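You operate a simulated robot arm through the tools that you are given. There is no shell and no other tool. Be economical: measure what you need, move in short steps, check, and stop when the job is done.

The job below is to be done with a simulated two-armed robot. You get a single attempt, and the scene is never put back.

JOB
Put the blue leg offcut on the top of the press bench away on the low board of the check rack. Put the 21.85 mm rubber packer from the top of the press bench on top of the orange drain jug and the 14.60 mm rubber packer on top of the blue drip pot. Put one of the felt packers from the top of the press bench on the top of the assembly bench. Put the roller block from the top of the assembly bench on the shelf under the assembly bench. Take the steel weight on the top of the assembly bench and put it away on the top of the long table. Take the wax pot on the shelf under the assembly bench and put it away on the shelf under the press bench. Take the cork packer with the smallest size on its label and leave it on top of the small pulley. Put one of the test strips from the tool end of the wash bench on the top of the masking table. Fetch the purple post cap from the top of the switch bench and set it on the barrel hinge. Put the valve block on the shelf under the motor bench. Take the grey-handled pad and put it on the purple square board on the top of the assembly bench. Pick up the green brush with one hand, pass it to the other hand and put it on the high board of the check rack. Do these in any order. Set down upright: post cap, valve block, grey-handled pad.
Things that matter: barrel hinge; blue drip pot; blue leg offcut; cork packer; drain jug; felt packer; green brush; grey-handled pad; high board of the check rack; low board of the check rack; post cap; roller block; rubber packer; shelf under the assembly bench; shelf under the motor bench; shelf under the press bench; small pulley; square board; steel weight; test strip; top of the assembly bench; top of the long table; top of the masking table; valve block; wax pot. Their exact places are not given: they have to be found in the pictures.

The check looks at the end state, three seconds after you hand in, the way a careful person would. Anything else that was tipped, shoved, dropped, spilled or broken makes it a failure. Lids that push on must go on centred and level and be pressed home; caps that screw on are set level and turned clockwise until they are tight.

ROBOT AND FRAMES
Two 7-joint arms with two-finger parallel grippers on one trunk, on a base that drives. Base frame: it is fixed to the floor where the robot stands at the start and does not move with it; the origin is under the middle of the robot, x ahead of it, y to its left, z up. Units: mm, degrees, N and s.
The left shoulder is at the start at [50, 177, 1079], the right one opposite. With the tool pointing down near the work surface each hand reaches from about 100 to 400 mm from the robot's upright axis, wherever it stands, measured 20 degrees to its own side. Places, roughly: barrel hinge (11x9x3 cm) [1700, -2200, 900]; blue drip pot (7x7x9 cm) [900, -400, 900]; blue leg offcut (3x3x9 cm) [500, 0, 900]; cork packer [4000, -250, 750]; drain jug (16x10x13 cm) [900, 200, 900]; felt packer [750, -250, 750]; green brush (5x5x14 cm) [-900, 4300, 900]; grey-handled pad (9x6x9 cm) [400, 2100, 900]; high board of the check rack [-1300, 5600, 1200]; low board of the check rack [-1300, 5600, 400]; post cap [1500, -2000, 1000]; roller block (19x3x5 cm) [-1300, -300, 800]; rubber packer [750, -250, 750]; shelf under the assembly bench [-1200, 600, 400]; shelf under the motor bench [1800, -300, 300]; shelf under the press bench [700, 400, 400]; small pulley (8x8x5 cm) [1300, -500, 300]; square board (15x16x2 cm) [-1300, 1600, 800]; steel weight [-1000, 1250, 750]; test strip (4x4x15 cm) [2700, -2200, 900]; top of the assembly bench [-1200, 600, 800]; top of the long table [4300, -200, 800]; top of the masking table [6300, -2200, 800]; valve block (10x5x5 cm) [900, 0, 800]; wax pot [-1000, 1500, 500]. Payload 3.43 kg a hand.
The tool frame of a hand sits at the grasp point between the pads (the TCP): z along the fingers, y along the line on which they close. The tips reach 34 mm beyond it. Largest opening 128 mm; finger width 24, thickness 12; the body of the gripper, 48 by 130 mm, starts 96 mm behind the TCP.
Orientation is told as [roll, pitch, yaw] about the base's x, y, z axes, in that order, counted from this pose: with the fingers straight down and closing along the base's y, the tool's x points along the base's -x, its y along +y and its z along -z.

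CONTROLS
- The arms move only by the tool step_arm. It takes "left_commands", "right_commands" or both (then of equal length, played together; a hand with none holds still); each is a list of rows, each a list of 3 entries, a list of its own where there are three numbers: the turn, a rotation vector about the tool's x, y, z in units of 8 degrees (1.0 is 8 degrees), then the shift along the tool's x, y, z in units of 20 mm (1.0 is 20 mm), then the gripper command, from -1 (fully open) to 1 (shut), values between in proportion. In form: [[[rx, ry, rz], [x, y, z], gripper], ...]. A call has 1 to 20 rows; each row shifts and turns the commanded pose from where the row before left it, along the tool's axes as they then stand. A call with a number of a shift or a turn outside -1 to 1 is refused whole. Each row takes 0.2 s and may step no farther than 50 mm and 8.6 degrees from the row before; otherwise, or with a gripper value out of range, the whole call is refused. Where a pose cannot be reached the arm comes as near as it can. A force on the tool above 40 N (or 10 N above the force at the start of the call, whichever is more), or a blocked arm, ends the call early, and 0.2 s more pass. Each finger travels about 108 mm/s and halts on what it meets, pressing with about 41 N; the grip force reading is that of the motor and also rises with nothing between the fingers. The clock runs only during rows and for 0.2 s after the last one: add rows that do not move to give the fingers time. It gives the time, the measured TCP pose, the force on the tool (base axes), the opening and the grip force at its end, in the units of the frame above (readings bear some noise), with the torque about the TCP (base axes, N m) and any sound that the robot's microphone picked up.
- Cameras (640 x 400 px; columns grow to the right, rows downward): "scene" is now at [150.3, -18, 1253.3]; the picture's right is [-0.19, -0.98, 0.00], its down [-0.47, 0.09, -0.88] and it looks along [0.86, -0.17, -0.47] (base axes); focal length 214 px, centre (320, 200). "left" rides on the left gripper at [76, 11, -160] in its tool frame; the picture's right is [-0.15, 0.99, 0.00], its down [-0.88, -0.13, -0.46] and it looks along [-0.45, -0.07, 0.89] (tool axes); focal length 234 px, centre (320, 200). "right" rides on the right gripper at [76, -11, -160] in its tool frame; the picture's right is [0.15, 0.99, 0.00], its down [-0.88, 0.13, -0.46] and it looks along [-0.45, 0.07, 0.89] (tool axes); focal length 234 px, centre (320, 200).
- get_image(camera): a new picture of that camera. It takes no simulated time.
- move_column(by): slides the trunk up (or, below 0, down) by that many mm; the arms and the scene camera ride with it, the base frame stays. It gives what a move gives, with no picture.
- steer(legs): drives the robot by 1 to 6 legs, each [ahead, turn to the left] in mm and degrees, along the robot's own axes; the way and the turn of a leg run together, so that a leg with both is an arc; at most 1500 mm and 180 degrees a leg. The arms and the cameras ride along, it lands a little off, and it stops where it bumps. It gives what a move gives.
- aim_head(pan, tilt): turns the head with the scene camera to pan (to the left, within 80 degrees either way) and tilt (down, from -29 to 69), counted from straight ahead of the robot. It gives what a move gives.
- measure_at(camera, pixels): for up to 12 pixels [column, row] of the newest picture of that camera ("zoom" is the newest enlarged one), the place [x, y, z] in the base frame of the surface seen there, good to about 2 mm, but the place of the scene camera against the robot may be out by one fixed shift of up to 12 mm in any direction. It takes no simulated time.
- close_up(camera, box): a new picture of the part [left, top, right, bottom] of that camera's present view, enlarged. It takes no simulated time.
- hand_in(): hands the job in; it is judged then, once.

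Go step by step. Measure first, check grasps and placings, and put right what went wrong. The budget is 399 turns and 370 pictures, counting those below and the enlarged ones. Unless the task says otherwise, let go and move clear before handing in, and close with one line.

The tools are called after ">>>" by a JSON object that holds its "fn" and its "kwargs". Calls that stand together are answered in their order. step_arm: Moves the arms, as the interface text tells. Its arguments: {"type":"object","properties":{"left_commands":{"type":"array"},"right_commands":{"type":"array"}},"required":[]} The other tools are called the same way: move_column (by) slides the trunk up or down; steer (legs) drives the base; aim_head (pan, tilt) turns the head that bears the scene camera; get_image (camera) takes a picture; measure_at (camera, pixels) gives the place of the surface under pixels of a picture; close_up (camera, box) takes an enlarged picture of a part of a camera's view; hand_in () hands the job in.

At the start:

```text
t: 0.0
left_tcp_pos: [353.8, 116.0, 1178.5]
left_orientation: [0.0, -0.1, 0.2]
left_wrist_force: [-0.8, -0.8, 0.7]
left_torque: [0.01, 0.03, 0.02]
left_grip_width: 127.8
left_gripper_force: 0.0
right_tcp_pos: [328.5, -175.5, 1184.8]
right_orientation: [0.1, 0.0, 0.2]
right_wrist_force: [0.6, -0.3, -0.1]
right_torque: [-0.02, 0.0, 0.01]
right_grip_width: 127.7
right_gripper_force: 0.0
trunk travel left (down, up): [-250.0, 151.0]
robot x, y, heading: [-1.4, 0.5, 0.0]
head pan, tilt: [-10.9, 28.3]
```

scene: 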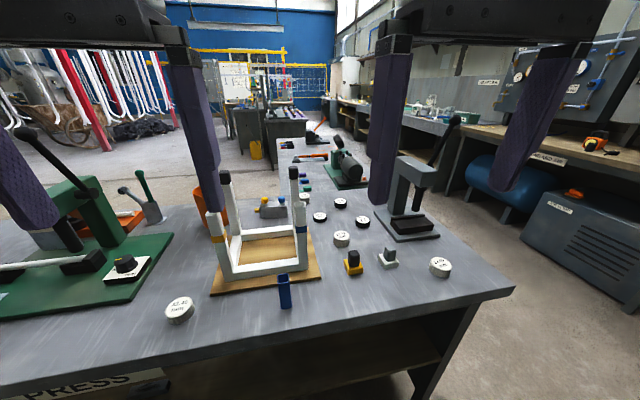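
right: 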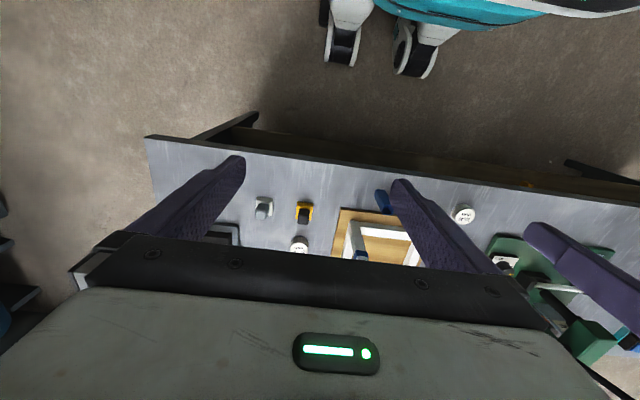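
left: 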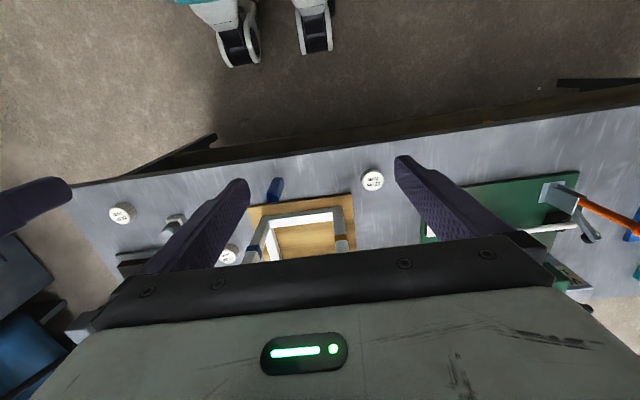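

The scene picture shows the press bench with white packers at (179,309), (342,238), (440,267), dark ones near (320,216), (340,203), (362,222), and the blue offcut at (284,290). I enlarge that part to read labels and take places.

>>> {"fn": "close_up", "kwargs": {"camera": "scene", "box": [140, 170, 300, 330]}}

>>> {"fn": "close_up", "kwargs": {"camera": "scene", "box": [290, 170, 460, 290]}}

```text
2.50 times, centred on (220, 250) of scene
```

zoom: 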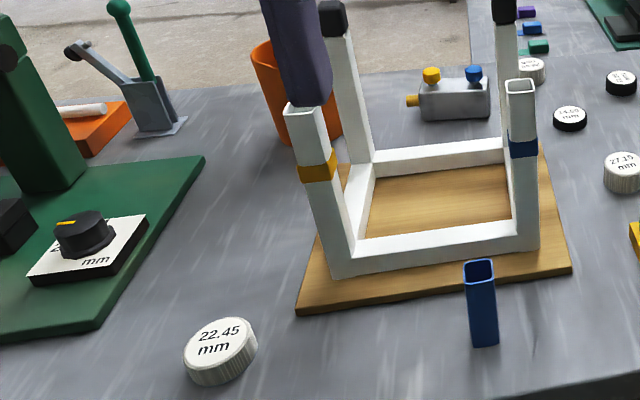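

```text
3.33 times, centred on (375, 230) of scene
```

zoom: 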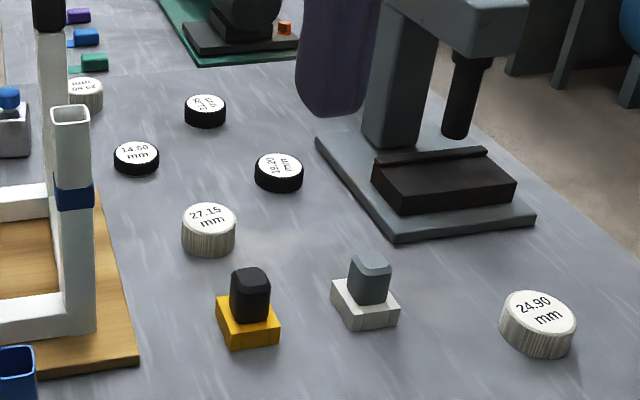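

The 14.60 rubber packer is at (136,157) in the zoom, other black ones at (205,110) and (279,172). I measure them and the others.

>>> {"fn": "measure_at", "kwargs": {"camera": "zoom", "pixels": [[136, 152], [205, 104], [279, 165], [208, 215], [540, 312], [87, 90], [370, 268], [250, 275], [10, 100], [430, 290], [300, 350]]}}

>>> {"fn": "measure_at", "kwargs": {"camera": "scene", "pixels": [[284, 276], [285, 305], [179, 304], [200, 195], [310, 280], [213, 290], [300, 390], [500, 290], [276, 205], [110, 240], [155, 210], [115, 205]]}}

>>> {"fn": "close_up", "kwargs": {"camera": "scene", "box": [290, 180, 370, 230]}}

>>> {"fn": "aim_head", "kwargs": {"pan": 0, "tilt": 10}}

>>> {"fn": "get_image", "kwargs": {"camera": "scene"}}

```text
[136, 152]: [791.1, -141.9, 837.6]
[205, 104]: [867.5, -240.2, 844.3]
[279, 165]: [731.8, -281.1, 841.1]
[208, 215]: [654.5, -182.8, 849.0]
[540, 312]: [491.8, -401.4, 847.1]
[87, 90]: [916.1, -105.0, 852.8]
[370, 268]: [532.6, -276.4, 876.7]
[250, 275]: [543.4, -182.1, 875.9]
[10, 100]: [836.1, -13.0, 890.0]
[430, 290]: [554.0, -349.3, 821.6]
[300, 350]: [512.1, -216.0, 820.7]
```

```text
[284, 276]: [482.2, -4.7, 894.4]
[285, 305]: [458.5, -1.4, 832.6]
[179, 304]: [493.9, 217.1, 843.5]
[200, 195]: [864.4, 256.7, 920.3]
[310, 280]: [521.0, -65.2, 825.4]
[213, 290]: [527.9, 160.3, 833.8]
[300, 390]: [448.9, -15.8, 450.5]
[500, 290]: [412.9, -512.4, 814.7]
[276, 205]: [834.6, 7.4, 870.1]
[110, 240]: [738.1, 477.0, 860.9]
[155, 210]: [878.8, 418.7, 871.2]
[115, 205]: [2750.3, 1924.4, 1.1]
```

```text
8.00 times, centred on (330, 205) of scene
```

zoom: 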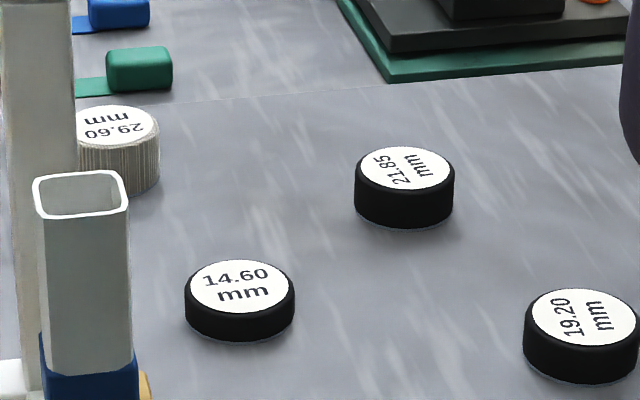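

```text
t: 0.8
left_tcp_pos: [354.6, 116.3, 1178.3]
left_orientation: [-0.1, 0.0, 0.2]
left_wrist_force: [0.7, -1.0, 0.6]
left_torque: [-0.02, 0.0, -0.01]
left_grip_width: 127.8
left_gripper_force: 0.2
right_tcp_pos: [328.1, -175.4, 1185.0]
right_orientation: [0.1, -0.1, 0.2]
right_wrist_force: [0.4, 0.6, -0.4]
right_torque: [0.01, 0.03, 0.0]
right_grip_width: 128.2
right_gripper_force: 0.1
trunk travel left (down, up): [-250.0, 151.0]
robot x, y, heading: [-0.6, 1.5, -0.1]
head pan, tilt: [0.0, 10.0]
```

```text
363 pictures are left
```

scene: 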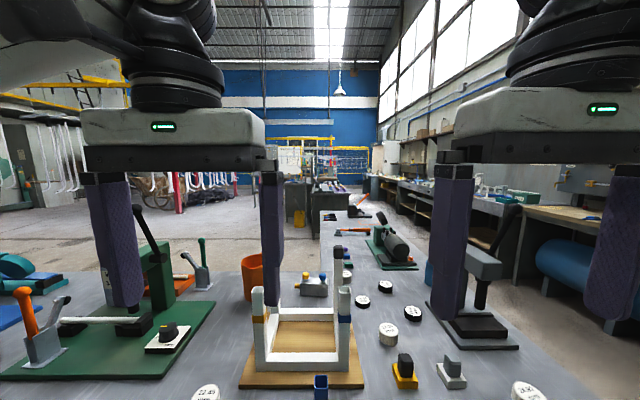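

The 21.85 packer stands at about (867,-240) and the 14.60 at (791,-142). I now look to the right and left for a map of the aisles.

>>> {"fn": "aim_head", "kwargs": {"pan": -60, "tilt": 30}}

>>> {"fn": "get_image", "kwargs": {"camera": "scene"}}

>>> {"fn": "aim_head", "kwargs": {"pan": 60, "tilt": 30}}

>>> {"fn": "get_image", "kwargs": {"camera": "scene"}}

```text
t: 2.1
left_tcp_pos: [352.6, 116.2, 1176.8]
left_orientation: [-0.1, 0.0, 0.2]
left_wrist_force: [-0.2, -0.2, 0.0]
left_torque: [0.03, -0.02, 0.05]
left_grip_width: 128.1
left_gripper_force: 0.0
right_tcp_pos: [328.6, -176.7, 1184.2]
right_orientation: [0.1, -0.1, 0.2]
right_wrist_force: [-0.3, 0.5, 0.7]
right_torque: [-0.01, 0.0, -0.02]
right_grip_width: 127.9
right_gripper_force: 0.1
trunk travel left (down, up): [-250.0, 151.0]
robot x, y, heading: [-1.1, 0.7, 0.1]
head pan, tilt: [-60.0, 30.0]
```

```text
362 pictures are left
```

scene: 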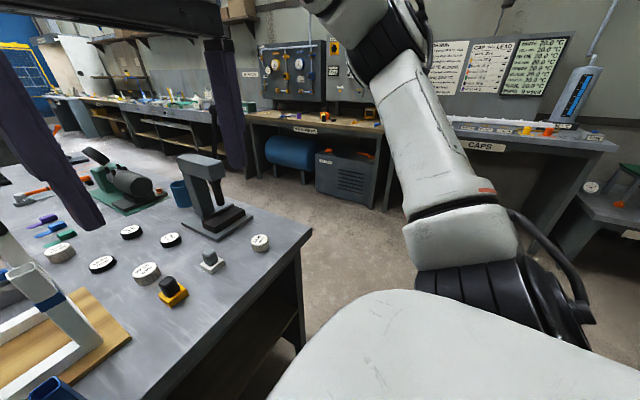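

```text
t: 4.1
left_tcp_pos: [353.3, 116.5, 1177.8]
left_orientation: [-0.1, 0.0, 0.2]
left_wrist_force: [0.1, 0.3, 0.2]
left_torque: [0.0, 0.02, 0.02]
left_grip_width: 127.9
left_gripper_force: 0.1
right_tcp_pos: [328.4, -176.5, 1182.7]
right_orientation: [0.1, 0.0, 0.1]
right_wrist_force: [1.0, 0.5, -0.3]
right_torque: [0.01, 0.02, -0.01]
right_grip_width: 128.3
right_gripper_force: 0.0
trunk travel left (down, up): [-250.0, 151.0]
robot x, y, heading: [3.2, -1.6, -0.0]
head pan, tilt: [60.0, 30.0]
```

```text
361 pictures are left
```

scene: 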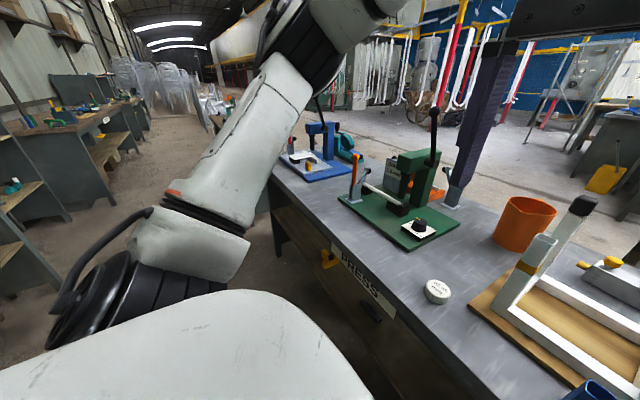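

I need the base's own footprint against the bench edge: I measure the wheels and bench edge in the start pictures of the hand cameras.

>>> {"fn": "measure_at", "kwargs": {"camera": "left", "pixels": [[240, 50], [315, 45], [215, 140], [280, 155], [600, 100]]}}

>>> {"fn": "measure_at", "kwargs": {"camera": "right", "pixels": [[340, 55], [415, 65], [300, 150], [250, 120], [150, 140], [570, 10]]}}

>>> {"fn": "measure_at", "kwargs": {"camera": "scene", "pixels": [[270, 190], [525, 210], [330, 250], [330, 160], [310, 150], [300, 190], [140, 250], [60, 200], [110, 200], [40, 215]]}}

>>> {"fn": "close_up", "kwargs": {"camera": "scene", "box": [260, 90, 480, 250]}}

>>> {"fn": "close_up", "kwargs": {"camera": "scene", "box": [0, 60, 200, 260]}}

```text
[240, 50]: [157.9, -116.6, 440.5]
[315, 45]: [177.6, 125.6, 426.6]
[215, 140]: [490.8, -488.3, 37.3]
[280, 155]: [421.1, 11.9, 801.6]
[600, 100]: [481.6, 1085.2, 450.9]
```

```text
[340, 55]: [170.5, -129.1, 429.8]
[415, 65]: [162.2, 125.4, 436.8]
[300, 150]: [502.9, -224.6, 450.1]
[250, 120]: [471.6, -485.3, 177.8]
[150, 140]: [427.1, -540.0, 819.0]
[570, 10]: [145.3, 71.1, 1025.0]
```

```text
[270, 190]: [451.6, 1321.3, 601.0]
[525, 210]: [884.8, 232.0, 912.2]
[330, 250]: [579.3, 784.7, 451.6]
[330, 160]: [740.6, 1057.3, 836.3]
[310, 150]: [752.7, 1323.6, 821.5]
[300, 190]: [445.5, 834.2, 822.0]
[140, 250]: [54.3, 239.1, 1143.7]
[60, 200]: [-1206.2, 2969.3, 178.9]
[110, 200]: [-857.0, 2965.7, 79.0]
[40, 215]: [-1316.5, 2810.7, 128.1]
```

```text
2.50 times, centred on (370, 170) of scene
```

zoom: 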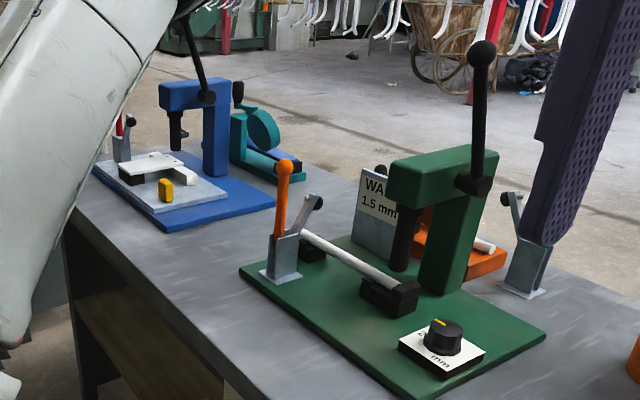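

```text
2.00 times, centred on (100, 160) of scene
```

zoom: 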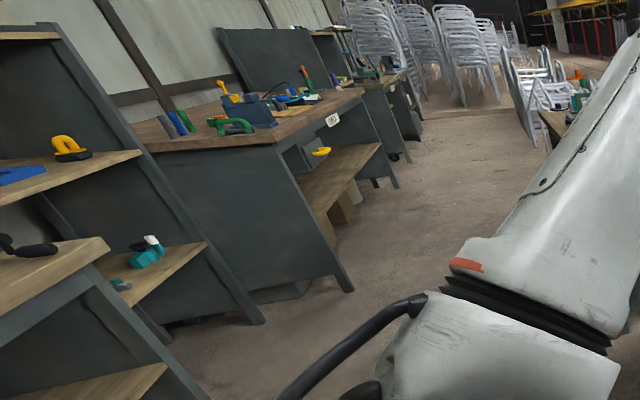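

The base front shows at about x=170-180 and the bench edge is at about x=430. I look straight down to see the base's edge.

>>> {"fn": "aim_head", "kwargs": {"pan": 0, "tilt": 69}}

>>> {"fn": "get_image", "kwargs": {"camera": "scene"}}

>>> {"fn": "get_image", "kwargs": {"camera": "right"}}

>>> {"fn": "measure_at", "kwargs": {"camera": "right", "pixels": [[340, 20], [345, 62], [415, 75], [330, 5], [450, 20], [540, 10], [400, 40], [280, 60], [270, 30], [440, 35]]}}

```text
t: 5.4
left_tcp_pos: [355.1, 116.0, 1177.4]
left_orientation: [-0.1, -0.1, 0.2]
left_wrist_force: [0.4, -0.1, 0.0]
left_torque: [0.02, -0.01, -0.03]
left_grip_width: 128.0
left_gripper_force: 0.1
right_tcp_pos: [328.4, -174.6, 1184.9]
right_orientation: [0.0, -0.1, 0.2]
right_wrist_force: [0.6, 0.3, -0.2]
right_torque: [0.0, 0.01, -0.04]
right_grip_width: 128.1
right_gripper_force: 0.0
trunk travel left (down, up): [-250.0, 151.0]
robot x, y, heading: [0.6, -0.2, 0.2]
head pan, tilt: [0.0, 68.8]
```

```text
358 pictures are left
```

scene: 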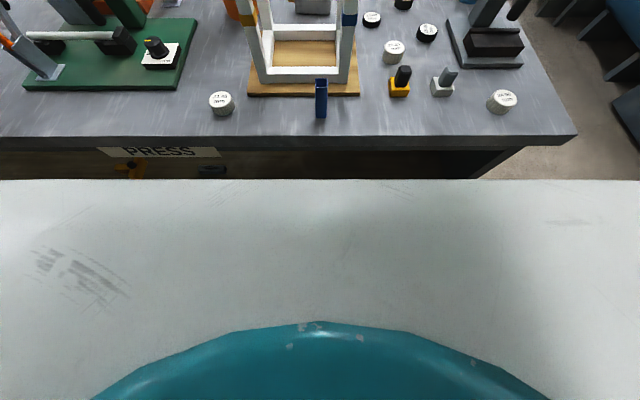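

```text
357 pictures are left
```

right: 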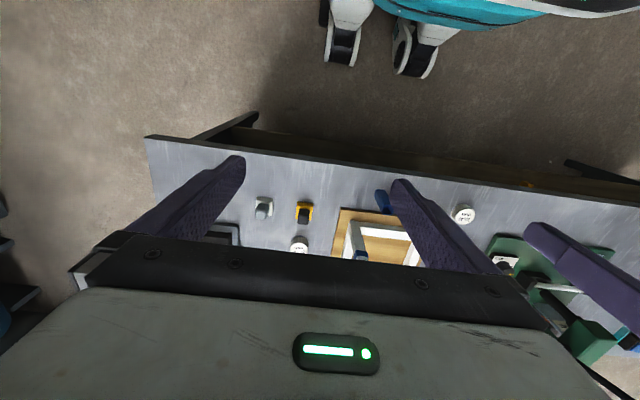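

```text
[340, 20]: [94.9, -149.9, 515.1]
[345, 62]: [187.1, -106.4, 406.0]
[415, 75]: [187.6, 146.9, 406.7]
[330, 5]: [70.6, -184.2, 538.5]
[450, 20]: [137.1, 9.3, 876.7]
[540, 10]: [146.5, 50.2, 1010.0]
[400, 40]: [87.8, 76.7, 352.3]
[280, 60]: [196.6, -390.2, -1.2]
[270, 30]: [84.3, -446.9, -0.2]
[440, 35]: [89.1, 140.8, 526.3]
```

The base front reaches about x=190, so I may advance some 180 mm. To calibrate the scene camera's shift I measure the same packers (22.45, 27.15) and pads in the scene and right pictures.

>>> {"fn": "measure_at", "kwargs": {"camera": "scene", "pixels": [[221, 100], [394, 48], [502, 97], [321, 82], [404, 71], [448, 75]]}}

>>> {"fn": "measure_at", "kwargs": {"camera": "right", "pixels": [[463, 212], [299, 241], [382, 194], [304, 208], [264, 202]]}}

>>> {"fn": "close_up", "kwargs": {"camera": "scene", "box": [200, 30, 520, 130]}}

>>> {"fn": "close_up", "kwargs": {"camera": "right", "box": [230, 170, 490, 270]}}

```text
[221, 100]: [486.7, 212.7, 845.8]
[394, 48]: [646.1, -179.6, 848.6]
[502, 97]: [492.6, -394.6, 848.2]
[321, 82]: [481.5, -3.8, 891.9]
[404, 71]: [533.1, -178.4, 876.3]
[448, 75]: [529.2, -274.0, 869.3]
```

```text
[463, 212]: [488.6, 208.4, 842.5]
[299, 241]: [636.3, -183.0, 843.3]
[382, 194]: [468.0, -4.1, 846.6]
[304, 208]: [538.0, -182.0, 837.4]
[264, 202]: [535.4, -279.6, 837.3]
```

```text
2.00 times, centred on (360, 80) of scene
```

zoom: 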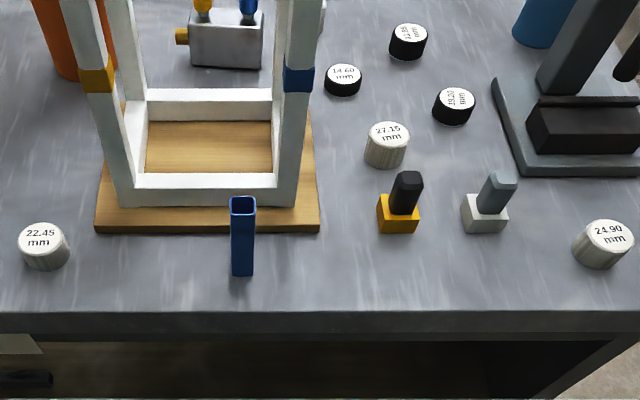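

```text
2.46 times, centred on (360, 220) of right
```

zoom: 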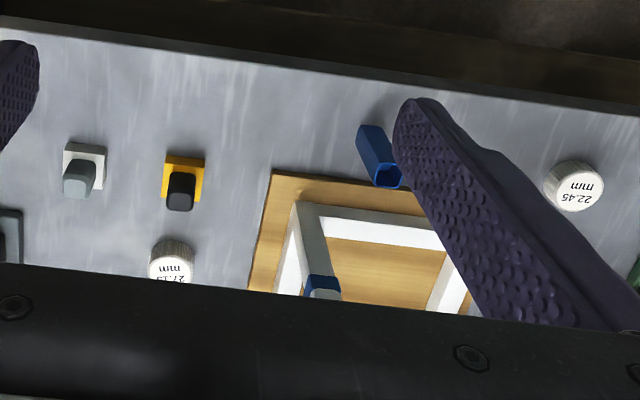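

I measure the 22.45 packer's top and the grey and yellow pads again in the enlarged right picture, for a tighter comparison.

>>> {"fn": "measure_at", "kwargs": {"camera": "zoom", "pixels": [[579, 190], [560, 190], [598, 190], [171, 272], [85, 155], [380, 190], [500, 80]]}}

>>> {"fn": "close_up", "kwargs": {"camera": "scene", "box": [200, 60, 300, 120]}}

>>> {"fn": "measure_at", "kwargs": {"camera": "zoom", "pixels": [[100, 230], [132, 240], [150, 240], [70, 260], [200, 260], [300, 350]]}}

```text
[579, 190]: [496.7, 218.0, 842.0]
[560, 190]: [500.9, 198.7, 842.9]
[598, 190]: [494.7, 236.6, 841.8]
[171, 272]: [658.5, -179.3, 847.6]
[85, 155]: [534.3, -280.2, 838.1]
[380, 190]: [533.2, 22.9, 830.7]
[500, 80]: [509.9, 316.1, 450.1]
```

```text
6.40 times, centred on (250, 90) of scene
```

zoom: 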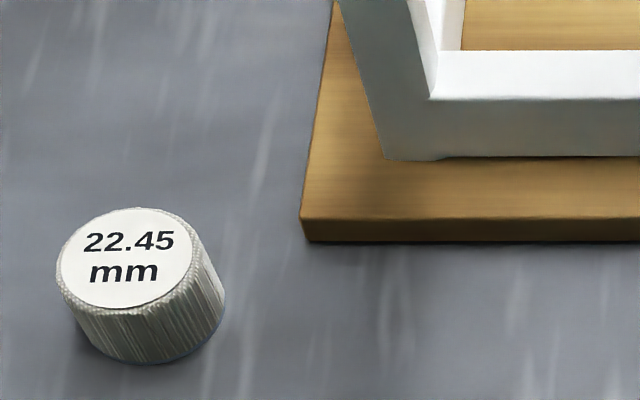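

```text
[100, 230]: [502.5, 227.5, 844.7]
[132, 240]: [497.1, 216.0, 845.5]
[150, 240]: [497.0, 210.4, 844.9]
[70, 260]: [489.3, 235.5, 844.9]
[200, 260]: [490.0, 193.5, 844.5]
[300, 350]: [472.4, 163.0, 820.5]
```

The scene camera's shift is only about (-4,-1,+3) mm, which is small. I advance 170 mm toward the bench and look at the far things.

>>> {"fn": "steer", "kwargs": {"legs": [[170, 0]]}}

>>> {"fn": "aim_head", "kwargs": {"pan": -10, "tilt": 40}}

>>> {"fn": "get_image", "kwargs": {"camera": "scene"}}

```text
t: 6.9
left_tcp_pos: [522.0, 117.1, 1177.0]
left_orientation: [-0.1, 0.2, 0.2]
left_wrist_force: [-0.2, 0.3, 0.2]
left_torque: [0.0, 0.06, 0.0]
left_grip_width: 128.0
left_gripper_force: 0.1
right_tcp_pos: [495.9, -174.3, 1183.0]
right_orientation: [0.1, 0.1, 0.1]
right_wrist_force: [1.5, 0.0, 1.0]
right_torque: [0.01, 0.02, 0.02]
right_grip_width: 128.1
right_gripper_force: 0.0
trunk travel left (down, up): [-250.0, 151.0]
robot x, y, heading: [169.0, -0.6, 0.2]
head pan, tilt: [0.0, 68.8]
```

```text
t: 7.8
left_tcp_pos: [521.7, 116.9, 1178.1]
left_orientation: [-0.1, 0.0, 0.3]
left_wrist_force: [0.4, 0.5, 0.3]
left_torque: [-0.04, 0.01, -0.02]
left_grip_width: 127.7
left_gripper_force: 0.0
right_tcp_pos: [495.0, -175.4, 1185.2]
right_orientation: [0.2, -0.1, 0.2]
right_wrist_force: [-0.2, 1.2, -0.5]
right_torque: [-0.01, 0.0, 0.01]
right_grip_width: 127.8
right_gripper_force: 0.0
trunk travel left (down, up): [-250.0, 151.0]
robot x, y, heading: [169.7, -1.6, -0.0]
head pan, tilt: [-10.0, 40.0]
```

```text
353 pictures are left
```

scene: 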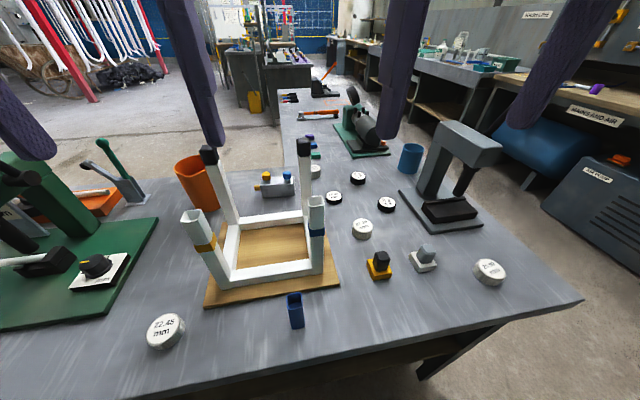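

Now the blue pot shows at (410,155) and the jug at (197,182). I measure the rims, packers, posts and press head.

>>> {"fn": "measure_at", "kwargs": {"camera": "scene", "pixels": [[332, 197], [358, 176], [386, 201], [410, 144], [402, 148], [410, 165], [192, 163], [180, 175], [209, 150], [303, 140], [316, 198], [470, 130]]}}

>>> {"fn": "close_up", "kwargs": {"camera": "scene", "box": [380, 120, 460, 200]}}

>>> {"fn": "close_up", "kwargs": {"camera": "scene", "box": [150, 130, 250, 220]}}

```text
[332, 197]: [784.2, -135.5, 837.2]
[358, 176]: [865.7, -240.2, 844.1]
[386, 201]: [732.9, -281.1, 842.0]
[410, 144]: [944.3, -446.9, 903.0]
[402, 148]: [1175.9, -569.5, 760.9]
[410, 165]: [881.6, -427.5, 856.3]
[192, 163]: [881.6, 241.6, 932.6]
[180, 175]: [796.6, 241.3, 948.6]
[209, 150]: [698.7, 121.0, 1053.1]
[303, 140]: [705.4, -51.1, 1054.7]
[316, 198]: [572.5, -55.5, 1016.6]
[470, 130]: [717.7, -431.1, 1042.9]
```

```text
5.00 times, centred on (420, 160) of scene
```

zoom: 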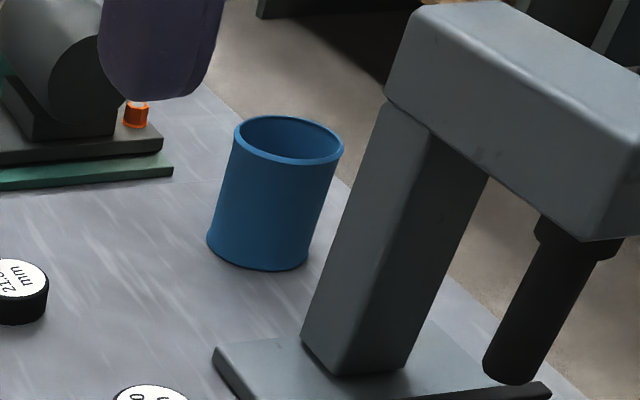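

```text
4.44 times, centred on (200, 175) of scene
```

zoom: 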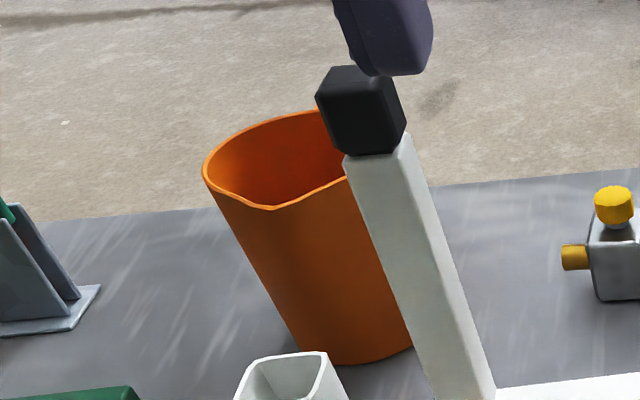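

The pot and jug look open; I measure points within their mouths to learn how deep they are.

>>> {"fn": "measure_at", "kwargs": {"camera": "zoom", "pixels": [[208, 172], [275, 208], [330, 185], [230, 170], [260, 190], [290, 195], [280, 170], [280, 150], [300, 125], [260, 140], [310, 350], [290, 112]]}}

>>> {"fn": "close_up", "kwargs": {"camera": "scene", "box": [380, 120, 460, 200]}}

>>> {"fn": "measure_at", "kwargs": {"camera": "zoom", "pixels": [[290, 162], [290, 155], [285, 148], [290, 140], [290, 130], [290, 122], [290, 117], [237, 125], [342, 150], [260, 268], [255, 145], [330, 150]]}}

```text
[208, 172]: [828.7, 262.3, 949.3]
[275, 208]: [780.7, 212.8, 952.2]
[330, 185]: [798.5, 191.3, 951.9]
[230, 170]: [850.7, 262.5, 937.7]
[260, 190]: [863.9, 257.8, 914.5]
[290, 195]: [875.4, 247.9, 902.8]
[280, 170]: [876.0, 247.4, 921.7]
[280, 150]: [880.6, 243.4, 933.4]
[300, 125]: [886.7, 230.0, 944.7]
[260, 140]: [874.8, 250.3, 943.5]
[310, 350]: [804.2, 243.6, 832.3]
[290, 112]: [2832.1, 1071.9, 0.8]
```

```text
5.00 times, centred on (420, 160) of scene
```

zoom: 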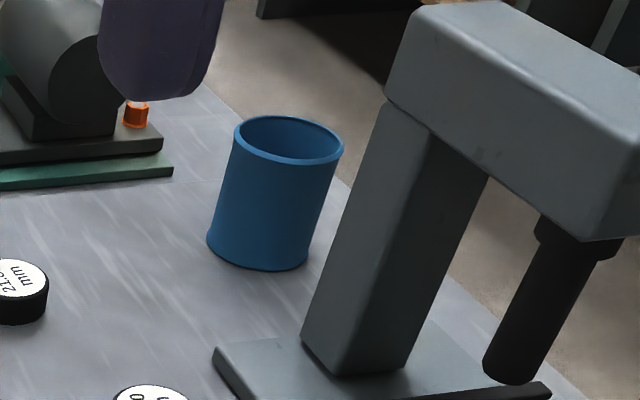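

```text
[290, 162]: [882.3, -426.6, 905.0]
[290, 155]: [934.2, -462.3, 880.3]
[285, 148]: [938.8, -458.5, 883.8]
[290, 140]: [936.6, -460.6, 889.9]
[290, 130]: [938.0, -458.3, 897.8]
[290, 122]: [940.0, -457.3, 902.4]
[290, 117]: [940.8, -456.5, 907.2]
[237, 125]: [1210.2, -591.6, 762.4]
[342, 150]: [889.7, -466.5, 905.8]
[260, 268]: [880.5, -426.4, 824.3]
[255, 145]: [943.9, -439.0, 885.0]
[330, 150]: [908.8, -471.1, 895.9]
```

The mouths are open (pot inside roughly 60 mm, packer about 49 mm), so the packers will rest inside or on them; I will look closer from above. First I bring the right hand over the 14.60 packer.

>>> {"fn": "step_arm", "kwargs": {"right_commands": [[[0, 0, 0], [-1, 0, 0], -0.4], [[0, 0, 0], [-1, 0, 0], -0.4], [[0, 0, 0], [-1, 0, 0], -0.4], [[0, 0, 0], [-1, 0, 0.2], -0.4], [[0, 0, 0], [-1, 0, 1], -0.4], [[0, 0, 0], [-1, 0, 1], -0.4], [[0, 0, 0], [-1, 0, 1], -0.4], [[0, 0, 0], [-1, 0.2, 1], -0.4], [[0, 0, 0], [-1, 0.2, 1], -0.4], [[0, 0, 0], [-1, 0.2, 1], -0.4], [[0, 0, 0], [-1, 0.2, 1], -0.4], [[0, 0, 0], [-1, 0.2, 1], -0.4], [[0, 0, 0], [-1, 0.2, 1], -0.4]]}}

>>> {"fn": "get_image", "kwargs": {"camera": "right"}}

```text
t: 10.6
left_tcp_pos: [520.6, 116.3, 1177.3]
left_orientation: [-0.1, 0.0, 0.2]
left_wrist_force: [0.0, 0.4, 0.4]
left_torque: [0.04, 0.01, 0.0]
left_grip_width: 128.0
left_gripper_force: 0.0
right_tcp_pos: [756.7, -149.8, 999.1]
right_orientation: [0.0, 0.0, 0.2]
right_wrist_force: [0.6, -1.0, 0.7]
right_torque: [0.01, -0.01, 0.0]
right_grip_width: 89.7
right_gripper_force: 0.2
trunk travel left (down, up): [-250.0, 151.0]
robot x, y, heading: [169.7, -2.2, -0.1]
head pan, tilt: [-10.0, 40.0]
```

```text
349 pictures are left
```

right: 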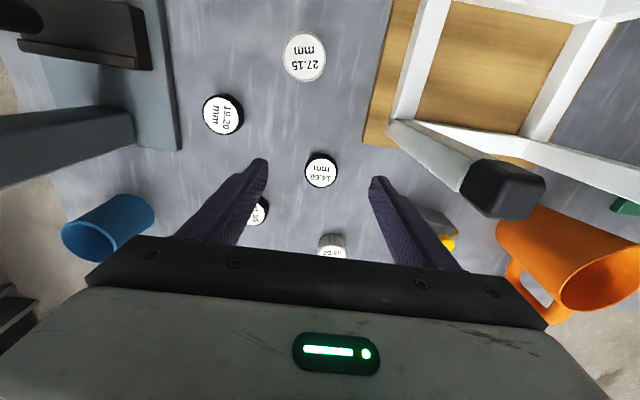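

The hand view shows the 14.60 packer at (321,171) between the fingers, the pot at (105,225) and the jug at (585,260). I measure these.

>>> {"fn": "measure_at", "kwargs": {"camera": "right", "pixels": [[321, 171], [306, 170], [337, 171], [321, 186], [223, 115], [260, 212], [600, 275], [520, 225], [82, 240], [62, 232], [110, 235], [90, 262]]}}

>>> {"fn": "close_up", "kwargs": {"camera": "right", "box": [40, 160, 200, 280]}}

>>> {"fn": "close_up", "kwargs": {"camera": "right", "box": [480, 190, 640, 320]}}

```text
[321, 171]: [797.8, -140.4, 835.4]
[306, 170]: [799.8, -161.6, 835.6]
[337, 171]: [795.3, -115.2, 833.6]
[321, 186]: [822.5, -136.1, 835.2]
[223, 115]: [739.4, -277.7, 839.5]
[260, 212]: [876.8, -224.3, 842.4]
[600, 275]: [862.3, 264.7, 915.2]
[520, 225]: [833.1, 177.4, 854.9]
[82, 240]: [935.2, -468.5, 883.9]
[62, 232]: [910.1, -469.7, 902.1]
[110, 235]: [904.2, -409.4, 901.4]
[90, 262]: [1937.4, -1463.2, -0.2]
```

```text
3.33 times, centred on (120, 220) of right
```

zoom: 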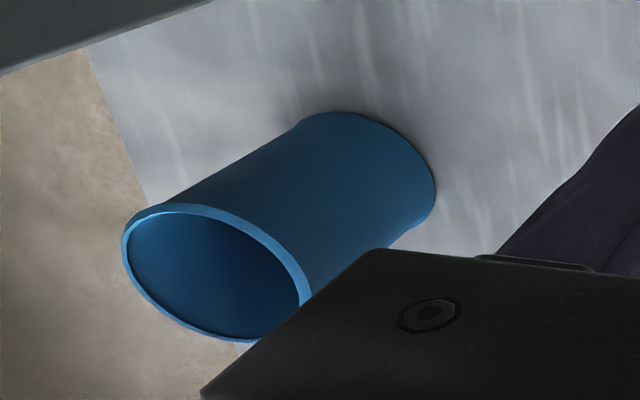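

```text
3.08 times, centred on (560, 255) of right
```

zoom: 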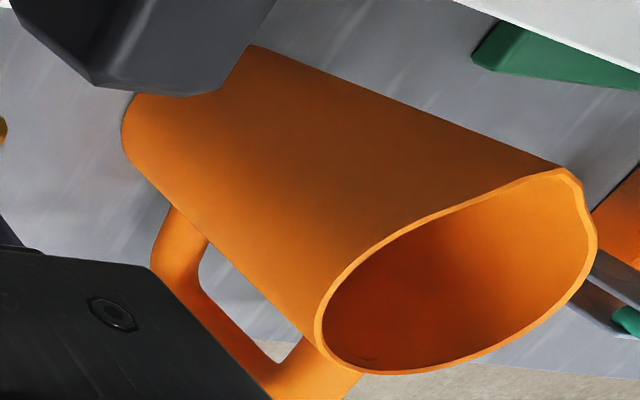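

Both are truly hollow, so the packers will go in their mouths. The 14.60 packer's centre is (798,-139); I move over it, go down to TCP z≈856 and close.

>>> {"fn": "step_arm", "kwargs": {"right_commands": [[[0, 0, 0], [-1, 0.25, 0], -0.4], [[0, 0, 0], [-1, 0.25, 0.1], -0.4], [[0, 0, 0], [0, 0, 1], -0.4], [[0, 0, 0], [0, 0, 1], -0.4], [[0, 0, 0], [0, 0, 1], -0.4], [[0, 0, 0], [0, 0, 1], -0.4], [[0, 0, 0], [0, 0, 1], -0.4], [[0, 0, 0], [0, 0, 1], -0.4], [[0, 0, 0], [0, 0, 1], -0.4], [[0, 0, 0], [0, 0, 0], -0.4], [[0, 0, 0], [0, 0, 0], 1], [[0, 0, 0], [0, 0, 0], 1], [[0, 0, 0], [0, 0, 0], 1]]}}

>>> {"fn": "get_image", "kwargs": {"camera": "right"}}

```text
t: 13.4
left_tcp_pos: [521.3, 117.2, 1177.2]
left_orientation: [-0.1, 0.1, 0.2]
left_wrist_force: [0.0, 0.4, -0.9]
left_torque: [0.0, -0.04, -0.02]
left_grip_width: 127.8
left_gripper_force: 0.1
right_tcp_pos: [796.5, -139.1, 859.8]
right_orientation: [0.1, 0.0, 0.2]
right_wrist_force: [0.7, 0.8, 0.3]
right_torque: [0.0, -0.01, 0.02]
right_grip_width: 48.4
right_gripper_force: 41.5
trunk travel left (down, up): [-250.0, 151.0]
robot x, y, heading: [169.0, -0.4, -0.1]
head pan, tilt: [-10.0, 40.0]
```

```text
346 pictures are left
```

right: 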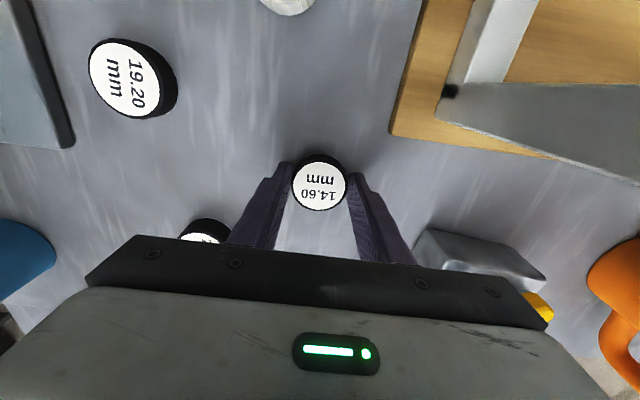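

The 14.60 packer is held (48.4 mm). Before carrying it to the pot I measure the grey press next to it and, with the arm raised, verify the pot's centre.

>>> {"fn": "measure_at", "kwargs": {"camera": "scene", "pixels": [[440, 122], [436, 137], [450, 123], [490, 135], [502, 150], [440, 160], [462, 160], [497, 165], [425, 195], [400, 192], [480, 220]]}}

>>> {"fn": "step_arm", "kwargs": {"right_commands": [[[0, 0, 0], [0, 0, -1], 1], [[0, 0, 0], [0, 0, -1], 1], [[0, 0, 0], [0, 0, -1], 1], [[0, 0, 0], [0, 0, -1], 1], [[0, 0, 0], [0, 0, -1], 1], [[0, 0, 0], [0, 0, -1], 1], [[0, 0, 0], [0, 0, -1], 1], [[0, 0, 0], [0, 0, -1], 1], [[0, 0, 0], [0, 0, -1], 1], [[0, 0, 0], [-0.5, -1, -1], 1], [[0, 0, 0], [-0.5, -1, -1], 1], [[0, 0, 0], [-0.5, -1, 0], 1], [[0, 0, 0], [-0.5, -1, 0], 1], [[0, 0, 0], [-0.5, -1, 0], 1], [[0, 0, 0], [-0.5, -1, 0], 1]]}}

>>> {"fn": "get_image", "kwargs": {"camera": "right"}}

```text
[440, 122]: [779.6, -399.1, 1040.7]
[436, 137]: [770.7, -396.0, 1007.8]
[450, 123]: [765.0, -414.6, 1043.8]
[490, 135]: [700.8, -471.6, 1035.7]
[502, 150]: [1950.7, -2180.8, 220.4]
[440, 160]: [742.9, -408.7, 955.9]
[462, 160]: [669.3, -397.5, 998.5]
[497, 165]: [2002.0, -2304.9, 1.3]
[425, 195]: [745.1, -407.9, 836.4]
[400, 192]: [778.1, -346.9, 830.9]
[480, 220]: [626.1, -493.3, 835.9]
```

```text
t: 16.6
left_tcp_pos: [521.6, 116.3, 1176.6]
left_orientation: [-0.1, 0.0, 0.1]
left_wrist_force: [-0.5, -1.1, -1.0]
left_torque: [-0.01, -0.03, -0.01]
left_grip_width: 128.2
left_gripper_force: 0.1
right_tcp_pos: [783.1, -188.0, 1068.0]
right_orientation: [0.1, -0.2, 0.3]
right_wrist_force: [-0.7, 0.9, -0.7]
right_torque: [0.02, 0.01, -0.02]
right_grip_width: 48.2
right_gripper_force: 41.0
right hand out of reach, approached as far as the arm can: row 9, 10, 11, 12, 13, 14, 15
trunk travel left (down, up): [-250.0, 151.0]
robot x, y, heading: [168.8, 2.5, 0.1]
head pan, tilt: [-10.0, 40.0]
```

```text
345 pictures are left
```

right: 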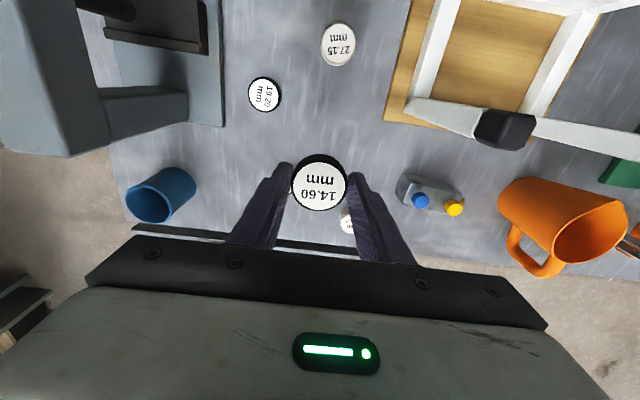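

The arm runs out of reach past x≈790 here, so the pot must be served from the right-hand aisle. I retract the right hand and drive round: back, right, ahead, facing the bench end.

>>> {"fn": "step_arm", "kwargs": {"right_commands": [[[0, 0, 0], [1, 0, 0], 1], [[0, 0, 0], [1, 0, 0], 1], [[0, 0, 0], [1, 0, -0.4], 1], [[0, 0, 0], [1, 0, -0.4], 1], [[0, 0, 0], [1, 0, -0.4], 1], [[0, 0, 0], [1, 0, -0.4], 1], [[0, 0, 0], [1, 0, -0.4], 1], [[0, 0, 0], [1, 0, -0.4], 1], [[0, 0, 0], [1, 0, -0.4], 1], [[0, 0, 0], [1, 0, -0.4], 1], [[0, 0, 0], [1, 0, -0.4], 1], [[0, 0, 0], [1, 0, -0.4], 1], [[0, 0, 0], [1, 0, -0.4], 1], [[0, 0, 0], [1, 0, -0.4], 1], [[0, 0, 0], [1, 0, -0.4], 1], [[0, 0, 0], [1, 0, -0.4], 1]]}}

>>> {"fn": "steer", "kwargs": {"legs": [[-350, 0], [0, -90], [930, 0], [0, 90]]}}

>>> {"fn": "aim_head", "kwargs": {"pan": 0, "tilt": 25}}

>>> {"fn": "get_image", "kwargs": {"camera": "scene"}}

```text
t: 20.0
left_tcp_pos: [520.0, 117.3, 1177.1]
left_orientation: [0.0, -0.1, 0.2]
left_wrist_force: [-0.3, -0.2, 0.3]
left_torque: [0.02, -0.03, 0.02]
left_grip_width: 127.9
left_gripper_force: 0.1
right_tcp_pos: [530.9, -177.7, 1189.7]
right_orientation: [0.1, -0.1, 0.2]
right_wrist_force: [-0.1, 0.2, -1.0]
right_torque: [0.01, 0.0, 0.02]
right_grip_width: 47.9
right_gripper_force: 40.8
right hand out of reach, approached as far as the arm can: row 1, 2, 3, 4
trunk travel left (down, up): [-250.0, 151.0]
robot x, y, heading: [168.5, -0.8, -0.1]
head pan, tilt: [-10.0, 40.0]
```

```text
t: 34.2
left_tcp_pos: [179.6, -804.5, 1177.3]
left_orientation: [-0.1, 0.1, -0.9]
left_wrist_force: [0.8, -1.1, 1.0]
left_torque: [0.01, 0.0, -0.01]
left_grip_width: 128.2
left_gripper_force: 0.1
right_tcp_pos: [186.5, -1099.5, 1190.5]
right_orientation: [0.0, -0.2, -0.8]
right_wrist_force: [0.1, 0.6, -1.3]
right_torque: [0.0, 0.04, 0.0]
right_grip_width: 48.4
right_gripper_force: 40.4
trunk travel left (down, up): [-250.0, 151.0]
robot x, y, heading: [-175.2, -914.9, -1.1]
head pan, tilt: [-10.0, 40.0]
```

```text
t: 35.0
left_tcp_pos: [180.2, -805.4, 1177.7]
left_orientation: [-0.1, 0.0, -0.8]
left_wrist_force: [0.7, 0.2, 0.4]
left_torque: [0.03, 0.02, 0.01]
left_grip_width: 128.1
left_gripper_force: 0.0
right_tcp_pos: [185.8, -1098.9, 1190.0]
right_orientation: [0.1, -0.1, -0.9]
right_wrist_force: [0.7, 0.3, -0.1]
right_torque: [-0.02, 0.0, 0.02]
right_grip_width: 48.3
right_gripper_force: 41.1
trunk travel left (down, up): [-250.0, 151.0]
robot x, y, heading: [-175.4, -916.4, -1.1]
head pan, tilt: [0.0, 25.0]
```

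```text
344 pictures are left
```

scene: 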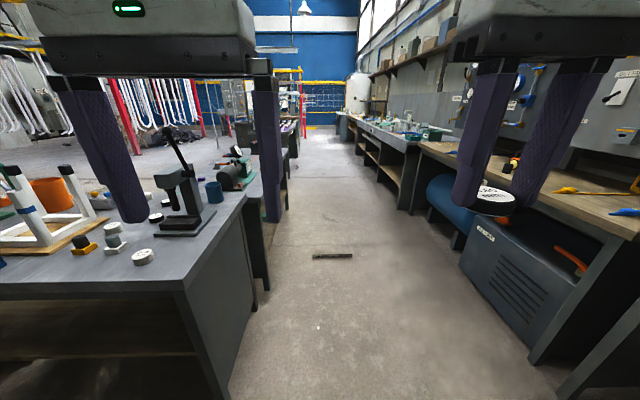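

The aisle is clear except a dark flat thing on the floor at (332,256). I measure it, the bench edges and the right-hand fronts.

>>> {"fn": "measure_at", "kwargs": {"camera": "scene", "pixels": [[314, 257], [350, 257], [332, 253], [255, 300], [268, 285], [285, 200], [460, 250], [540, 340], [405, 200], [246, 195], [420, 190]]}}

>>> {"fn": "close_up", "kwargs": {"camera": "scene", "box": [200, 150, 400, 275]}}

```text
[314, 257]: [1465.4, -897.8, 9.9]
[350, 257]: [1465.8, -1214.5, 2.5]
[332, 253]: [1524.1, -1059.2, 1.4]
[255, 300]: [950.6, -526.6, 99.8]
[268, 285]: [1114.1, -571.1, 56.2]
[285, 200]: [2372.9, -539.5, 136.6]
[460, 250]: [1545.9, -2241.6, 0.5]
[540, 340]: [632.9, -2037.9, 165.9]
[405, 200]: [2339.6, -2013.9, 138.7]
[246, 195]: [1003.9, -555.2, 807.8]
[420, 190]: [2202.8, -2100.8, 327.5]
```

```text
3.20 times, centred on (300, 212) of scene
```

zoom: 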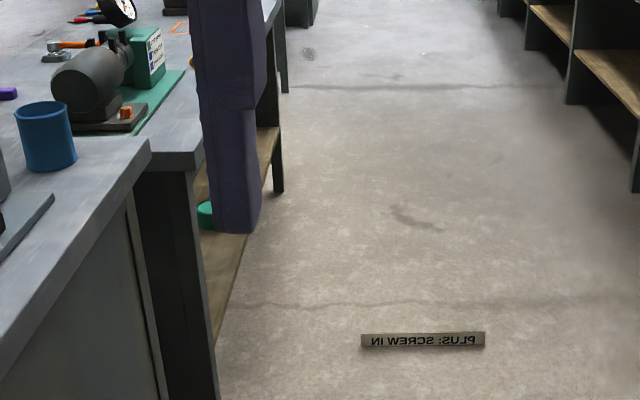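

The lane to the bench end is clear. I drive ahead to x≈990 and turn left to face the pot and packers from the aisle.

>>> {"fn": "steer", "kwargs": {"legs": [[0, 1.1], [1165, 0], [0, 90]]}}

>>> {"fn": "get_image", "kwargs": {"camera": "scene"}}

```text
t: 45.1
left_tcp_pos: [875.0, -574.6, 1178.0]
left_orientation: [0.0, 0.0, 89.6]
left_wrist_force: [-0.2, -0.4, 0.3]
left_torque: [0.02, -0.02, 0.0]
left_grip_width: 128.3
left_gripper_force: 0.1
right_tcp_pos: [1169.4, -566.4, 1191.7]
right_orientation: [0.1, -0.1, 89.6]
right_wrist_force: [0.5, 0.2, -0.2]
right_torque: [-0.01, -0.02, -0.02]
right_grip_width: 48.3
right_gripper_force: 41.1
trunk travel left (down, up): [-250.0, 151.0]
robot x, y, heading: [986.5, -926.7, 89.5]
head pan, tilt: [0.0, 25.0]
```

```text
342 pictures are left
```

scene: 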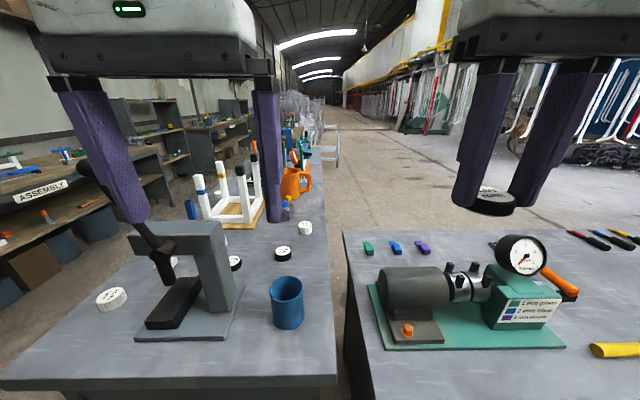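

I see the pot at (286,303), the 21.85 packer at (283,254). I go 130 mm closer and measure.

>>> {"fn": "steer", "kwargs": {"legs": [[130, 0]]}}

>>> {"fn": "aim_head", "kwargs": {"pan": 8, "tilt": 40}}

>>> {"fn": "get_image", "kwargs": {"camera": "scene"}}

```text
t: 46.5
left_tcp_pos: [867.7, -456.1, 1177.3]
left_orientation: [0.0, 0.0, 89.6]
left_wrist_force: [-0.4, -0.3, 0.4]
left_torque: [0.0, -0.03, -0.01]
left_grip_width: 127.9
left_gripper_force: 0.0
right_tcp_pos: [1163.1, -448.1, 1191.6]
right_orientation: [0.2, 0.0, 89.4]
right_wrist_force: [-0.5, 0.5, -0.3]
right_torque: [-0.02, -0.02, 0.03]
right_grip_width: 48.2
right_gripper_force: 40.9
trunk travel left (down, up): [-250.0, 151.0]
robot x, y, heading: [973.1, -810.8, 89.7]
head pan, tilt: [0.0, 25.0]
stopped in leg 1: the robot was blocked; the commanded pose is now the measured one
```

```text
t: 47.3
left_tcp_pos: [866.3, -455.7, 1177.6]
left_orientation: [0.1, 0.0, 89.6]
left_wrist_force: [0.0, -0.2, 0.3]
left_torque: [0.02, 0.01, 0.01]
left_grip_width: 128.1
left_gripper_force: 0.1
right_tcp_pos: [1161.8, -448.1, 1190.5]
right_orientation: [0.2, 0.1, 89.5]
right_wrist_force: [0.4, -0.4, -0.2]
right_torque: [0.03, -0.03, -0.02]
right_grip_width: 48.2
right_gripper_force: 41.0
trunk travel left (down, up): [-250.0, 151.0]
robot x, y, heading: [970.8, -811.7, 89.8]
head pan, tilt: [8.0, 40.0]
```

```text
341 pictures are left
```

scene: 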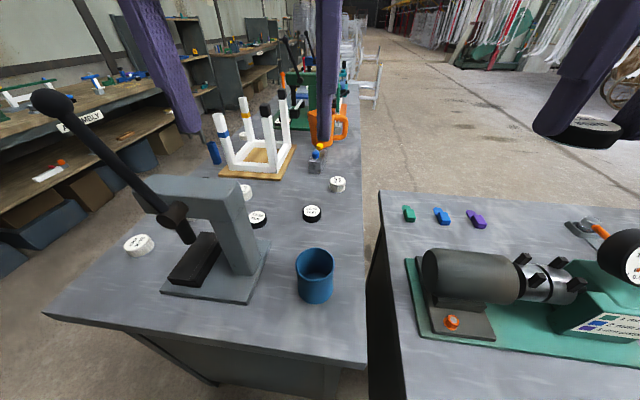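

The robot touched the bench with its base (extent ≈ 250 mm), so I will keep that as the limit. I measure the pot rim and packers from here and back off a little.

>>> {"fn": "measure_at", "kwargs": {"camera": "scene", "pixels": [[297, 262], [333, 263], [315, 249], [315, 282], [315, 300], [312, 211], [338, 182], [316, 152], [334, 120], [328, 110], [190, 190], [235, 190]]}}

>>> {"fn": "steer", "kwargs": {"legs": [[-10, 0]]}}

```text
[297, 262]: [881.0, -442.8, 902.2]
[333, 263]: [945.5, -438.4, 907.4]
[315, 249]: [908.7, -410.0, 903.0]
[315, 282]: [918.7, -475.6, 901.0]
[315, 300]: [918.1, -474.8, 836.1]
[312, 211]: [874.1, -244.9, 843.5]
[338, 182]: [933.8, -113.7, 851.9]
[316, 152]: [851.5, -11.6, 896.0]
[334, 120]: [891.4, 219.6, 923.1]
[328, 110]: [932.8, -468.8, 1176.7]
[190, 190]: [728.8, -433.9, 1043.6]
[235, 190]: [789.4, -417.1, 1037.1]
```

```text
t: 48.0
left_tcp_pos: [868.2, -466.8, 1177.2]
left_orientation: [0.0, 0.1, 89.6]
left_wrist_force: [0.5, 0.3, 0.2]
left_torque: [0.01, 0.01, 0.0]
left_grip_width: 127.7
left_gripper_force: 0.1
right_tcp_pos: [1162.1, -457.2, 1190.4]
right_orientation: [0.2, -0.1, 89.5]
right_wrist_force: [-0.1, -0.3, -0.8]
right_torque: [0.0, 0.02, 0.0]
right_grip_width: 48.1
right_gripper_force: 41.6
trunk travel left (down, up): [-250.0, 151.0]
robot x, y, heading: [973.0, -821.7, 89.7]
head pan, tilt: [8.0, 40.0]
```

The pot's centre is about (913,-438). The left hand is in the way, so I first measure the press lever knob at (50,103) beside it.

>>> {"fn": "measure_at", "kwargs": {"camera": "scene", "pixels": [[50, 103], [100, 150], [160, 205], [170, 60]]}}

>>> {"fn": "get_image", "kwargs": {"camera": "left"}}

```text
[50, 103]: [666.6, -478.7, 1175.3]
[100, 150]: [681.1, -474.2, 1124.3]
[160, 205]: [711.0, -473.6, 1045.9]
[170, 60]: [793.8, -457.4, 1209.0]
```

```text
340 pictures are left
```

left: 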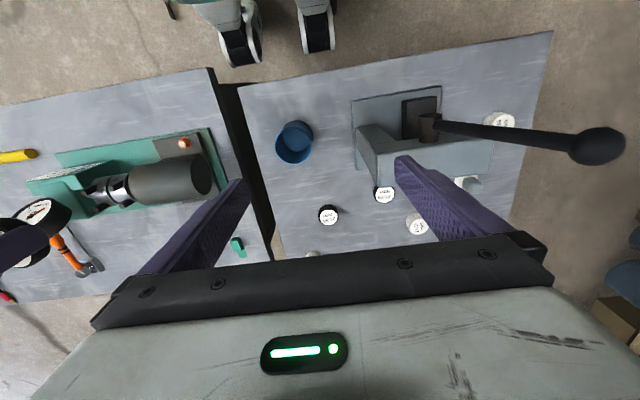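

The knob at (667,-479,1175) is clear. I draw the left hand back 170 mm and to the left, while bringing the right hand over the pot.

>>> {"fn": "step_arm", "kwargs": {"left_commands": [[[0, 0, 0], [1, 0, 0], -1], [[0, 0, 0], [1, 0, 0], -1], [[0, 0, 0], [1, 0, 0], -1], [[0, 0, 0], [1, 0, 0], -1], [[0, 0, 0], [1, 0, 0], -1], [[0, 0, 0], [1, 0.5, 0], -1], [[0, 0, 0], [1, 0.5, 0], -1], [[0, 0, 0], [1, 0.5, 0], -1], [[0, 0, 0], [0.5, 0.5, 0], -1], [[0, 0, 0], [0, 0.5, 0], -1], [[0, 0, 0], [0, 0.5, 0], -1], [[0, 0, 0], [0, 0.5, 0], -1], [[0, 0, 0], [0, 0, 0], -1], [[0, 0, 0], [0, 0, 0], -1], [[0, 0, 0], [0, 0, 0], -1]], "right_commands": [[[0, 0, 0], [0, 0, 0], 1], [[0, 0, 0], [0, 0, 0], 1], [[0, 0, 0], [0, 0, 0], 1], [[0, 0, 0], [-0.1, 1, 0], 1], [[0, 0, 0], [-0.1, 1, 0], 1], [[0, 0, 0], [-0.1, 1, 0], 1], [[0, 0, 0], [-0.1, 1, 0], 1], [[0, 0, 0], [-0.1, 1, 0], 1], [[0, 0, 0], [-0.1, 1, 0], 1], [[0, 0, 0], [-0.1, 1, 0.5], 1], [[0, 0, 0], [-0.1, 1, 0.5], 1], [[0, 0, 0], [-0.1, 1, 0.5], 1], [[0, 0, 0], [-0.1, 1, 0.5], 1], [[0, 0, 0], [-0.1, 1, 0.5], 1], [[0, 0, 0], [0, 1, 0.5], 1]]}}

>>> {"fn": "get_image", "kwargs": {"camera": "right"}}

```text
t: 49.6
left_tcp_pos: [848.8, -592.4, 1175.2]
left_orientation: [0.3, 0.4, 91.5]
left_wrist_force: [5.4, 9.7, -11.4]
left_torque: [-1.16, 1.46, 0.67]
left_grip_width: 127.9
left_gripper_force: 0.1
right_tcp_pos: [1089.3, -448.8, 1190.1]
right_orientation: [0.2, 0.0, 89.3]
right_wrist_force: [1.2, -0.7, -1.1]
right_torque: [0.0, -0.02, 0.01]
right_grip_width: 48.0
right_gripper_force: 41.4
trunk travel left (down, up): [-250.0, 151.0]
robot x, y, heading: [967.4, -817.9, 89.8]
head pan, tilt: [8.0, 40.0]
stopped in row 7 (left hand): the force on the tool passed its limit (the readings are from after the stop); the commanded pose is now the measured one
```

```text
339 pictures are left
```

right: 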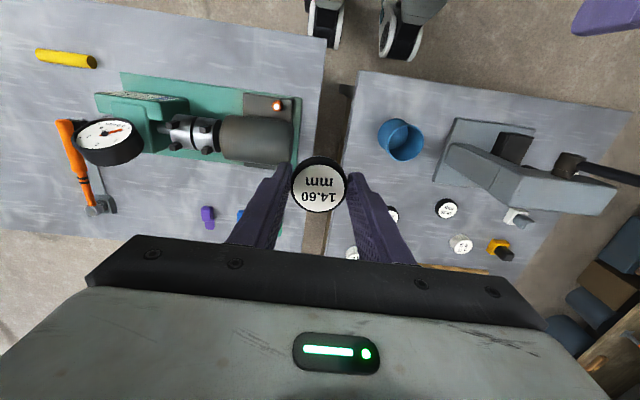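

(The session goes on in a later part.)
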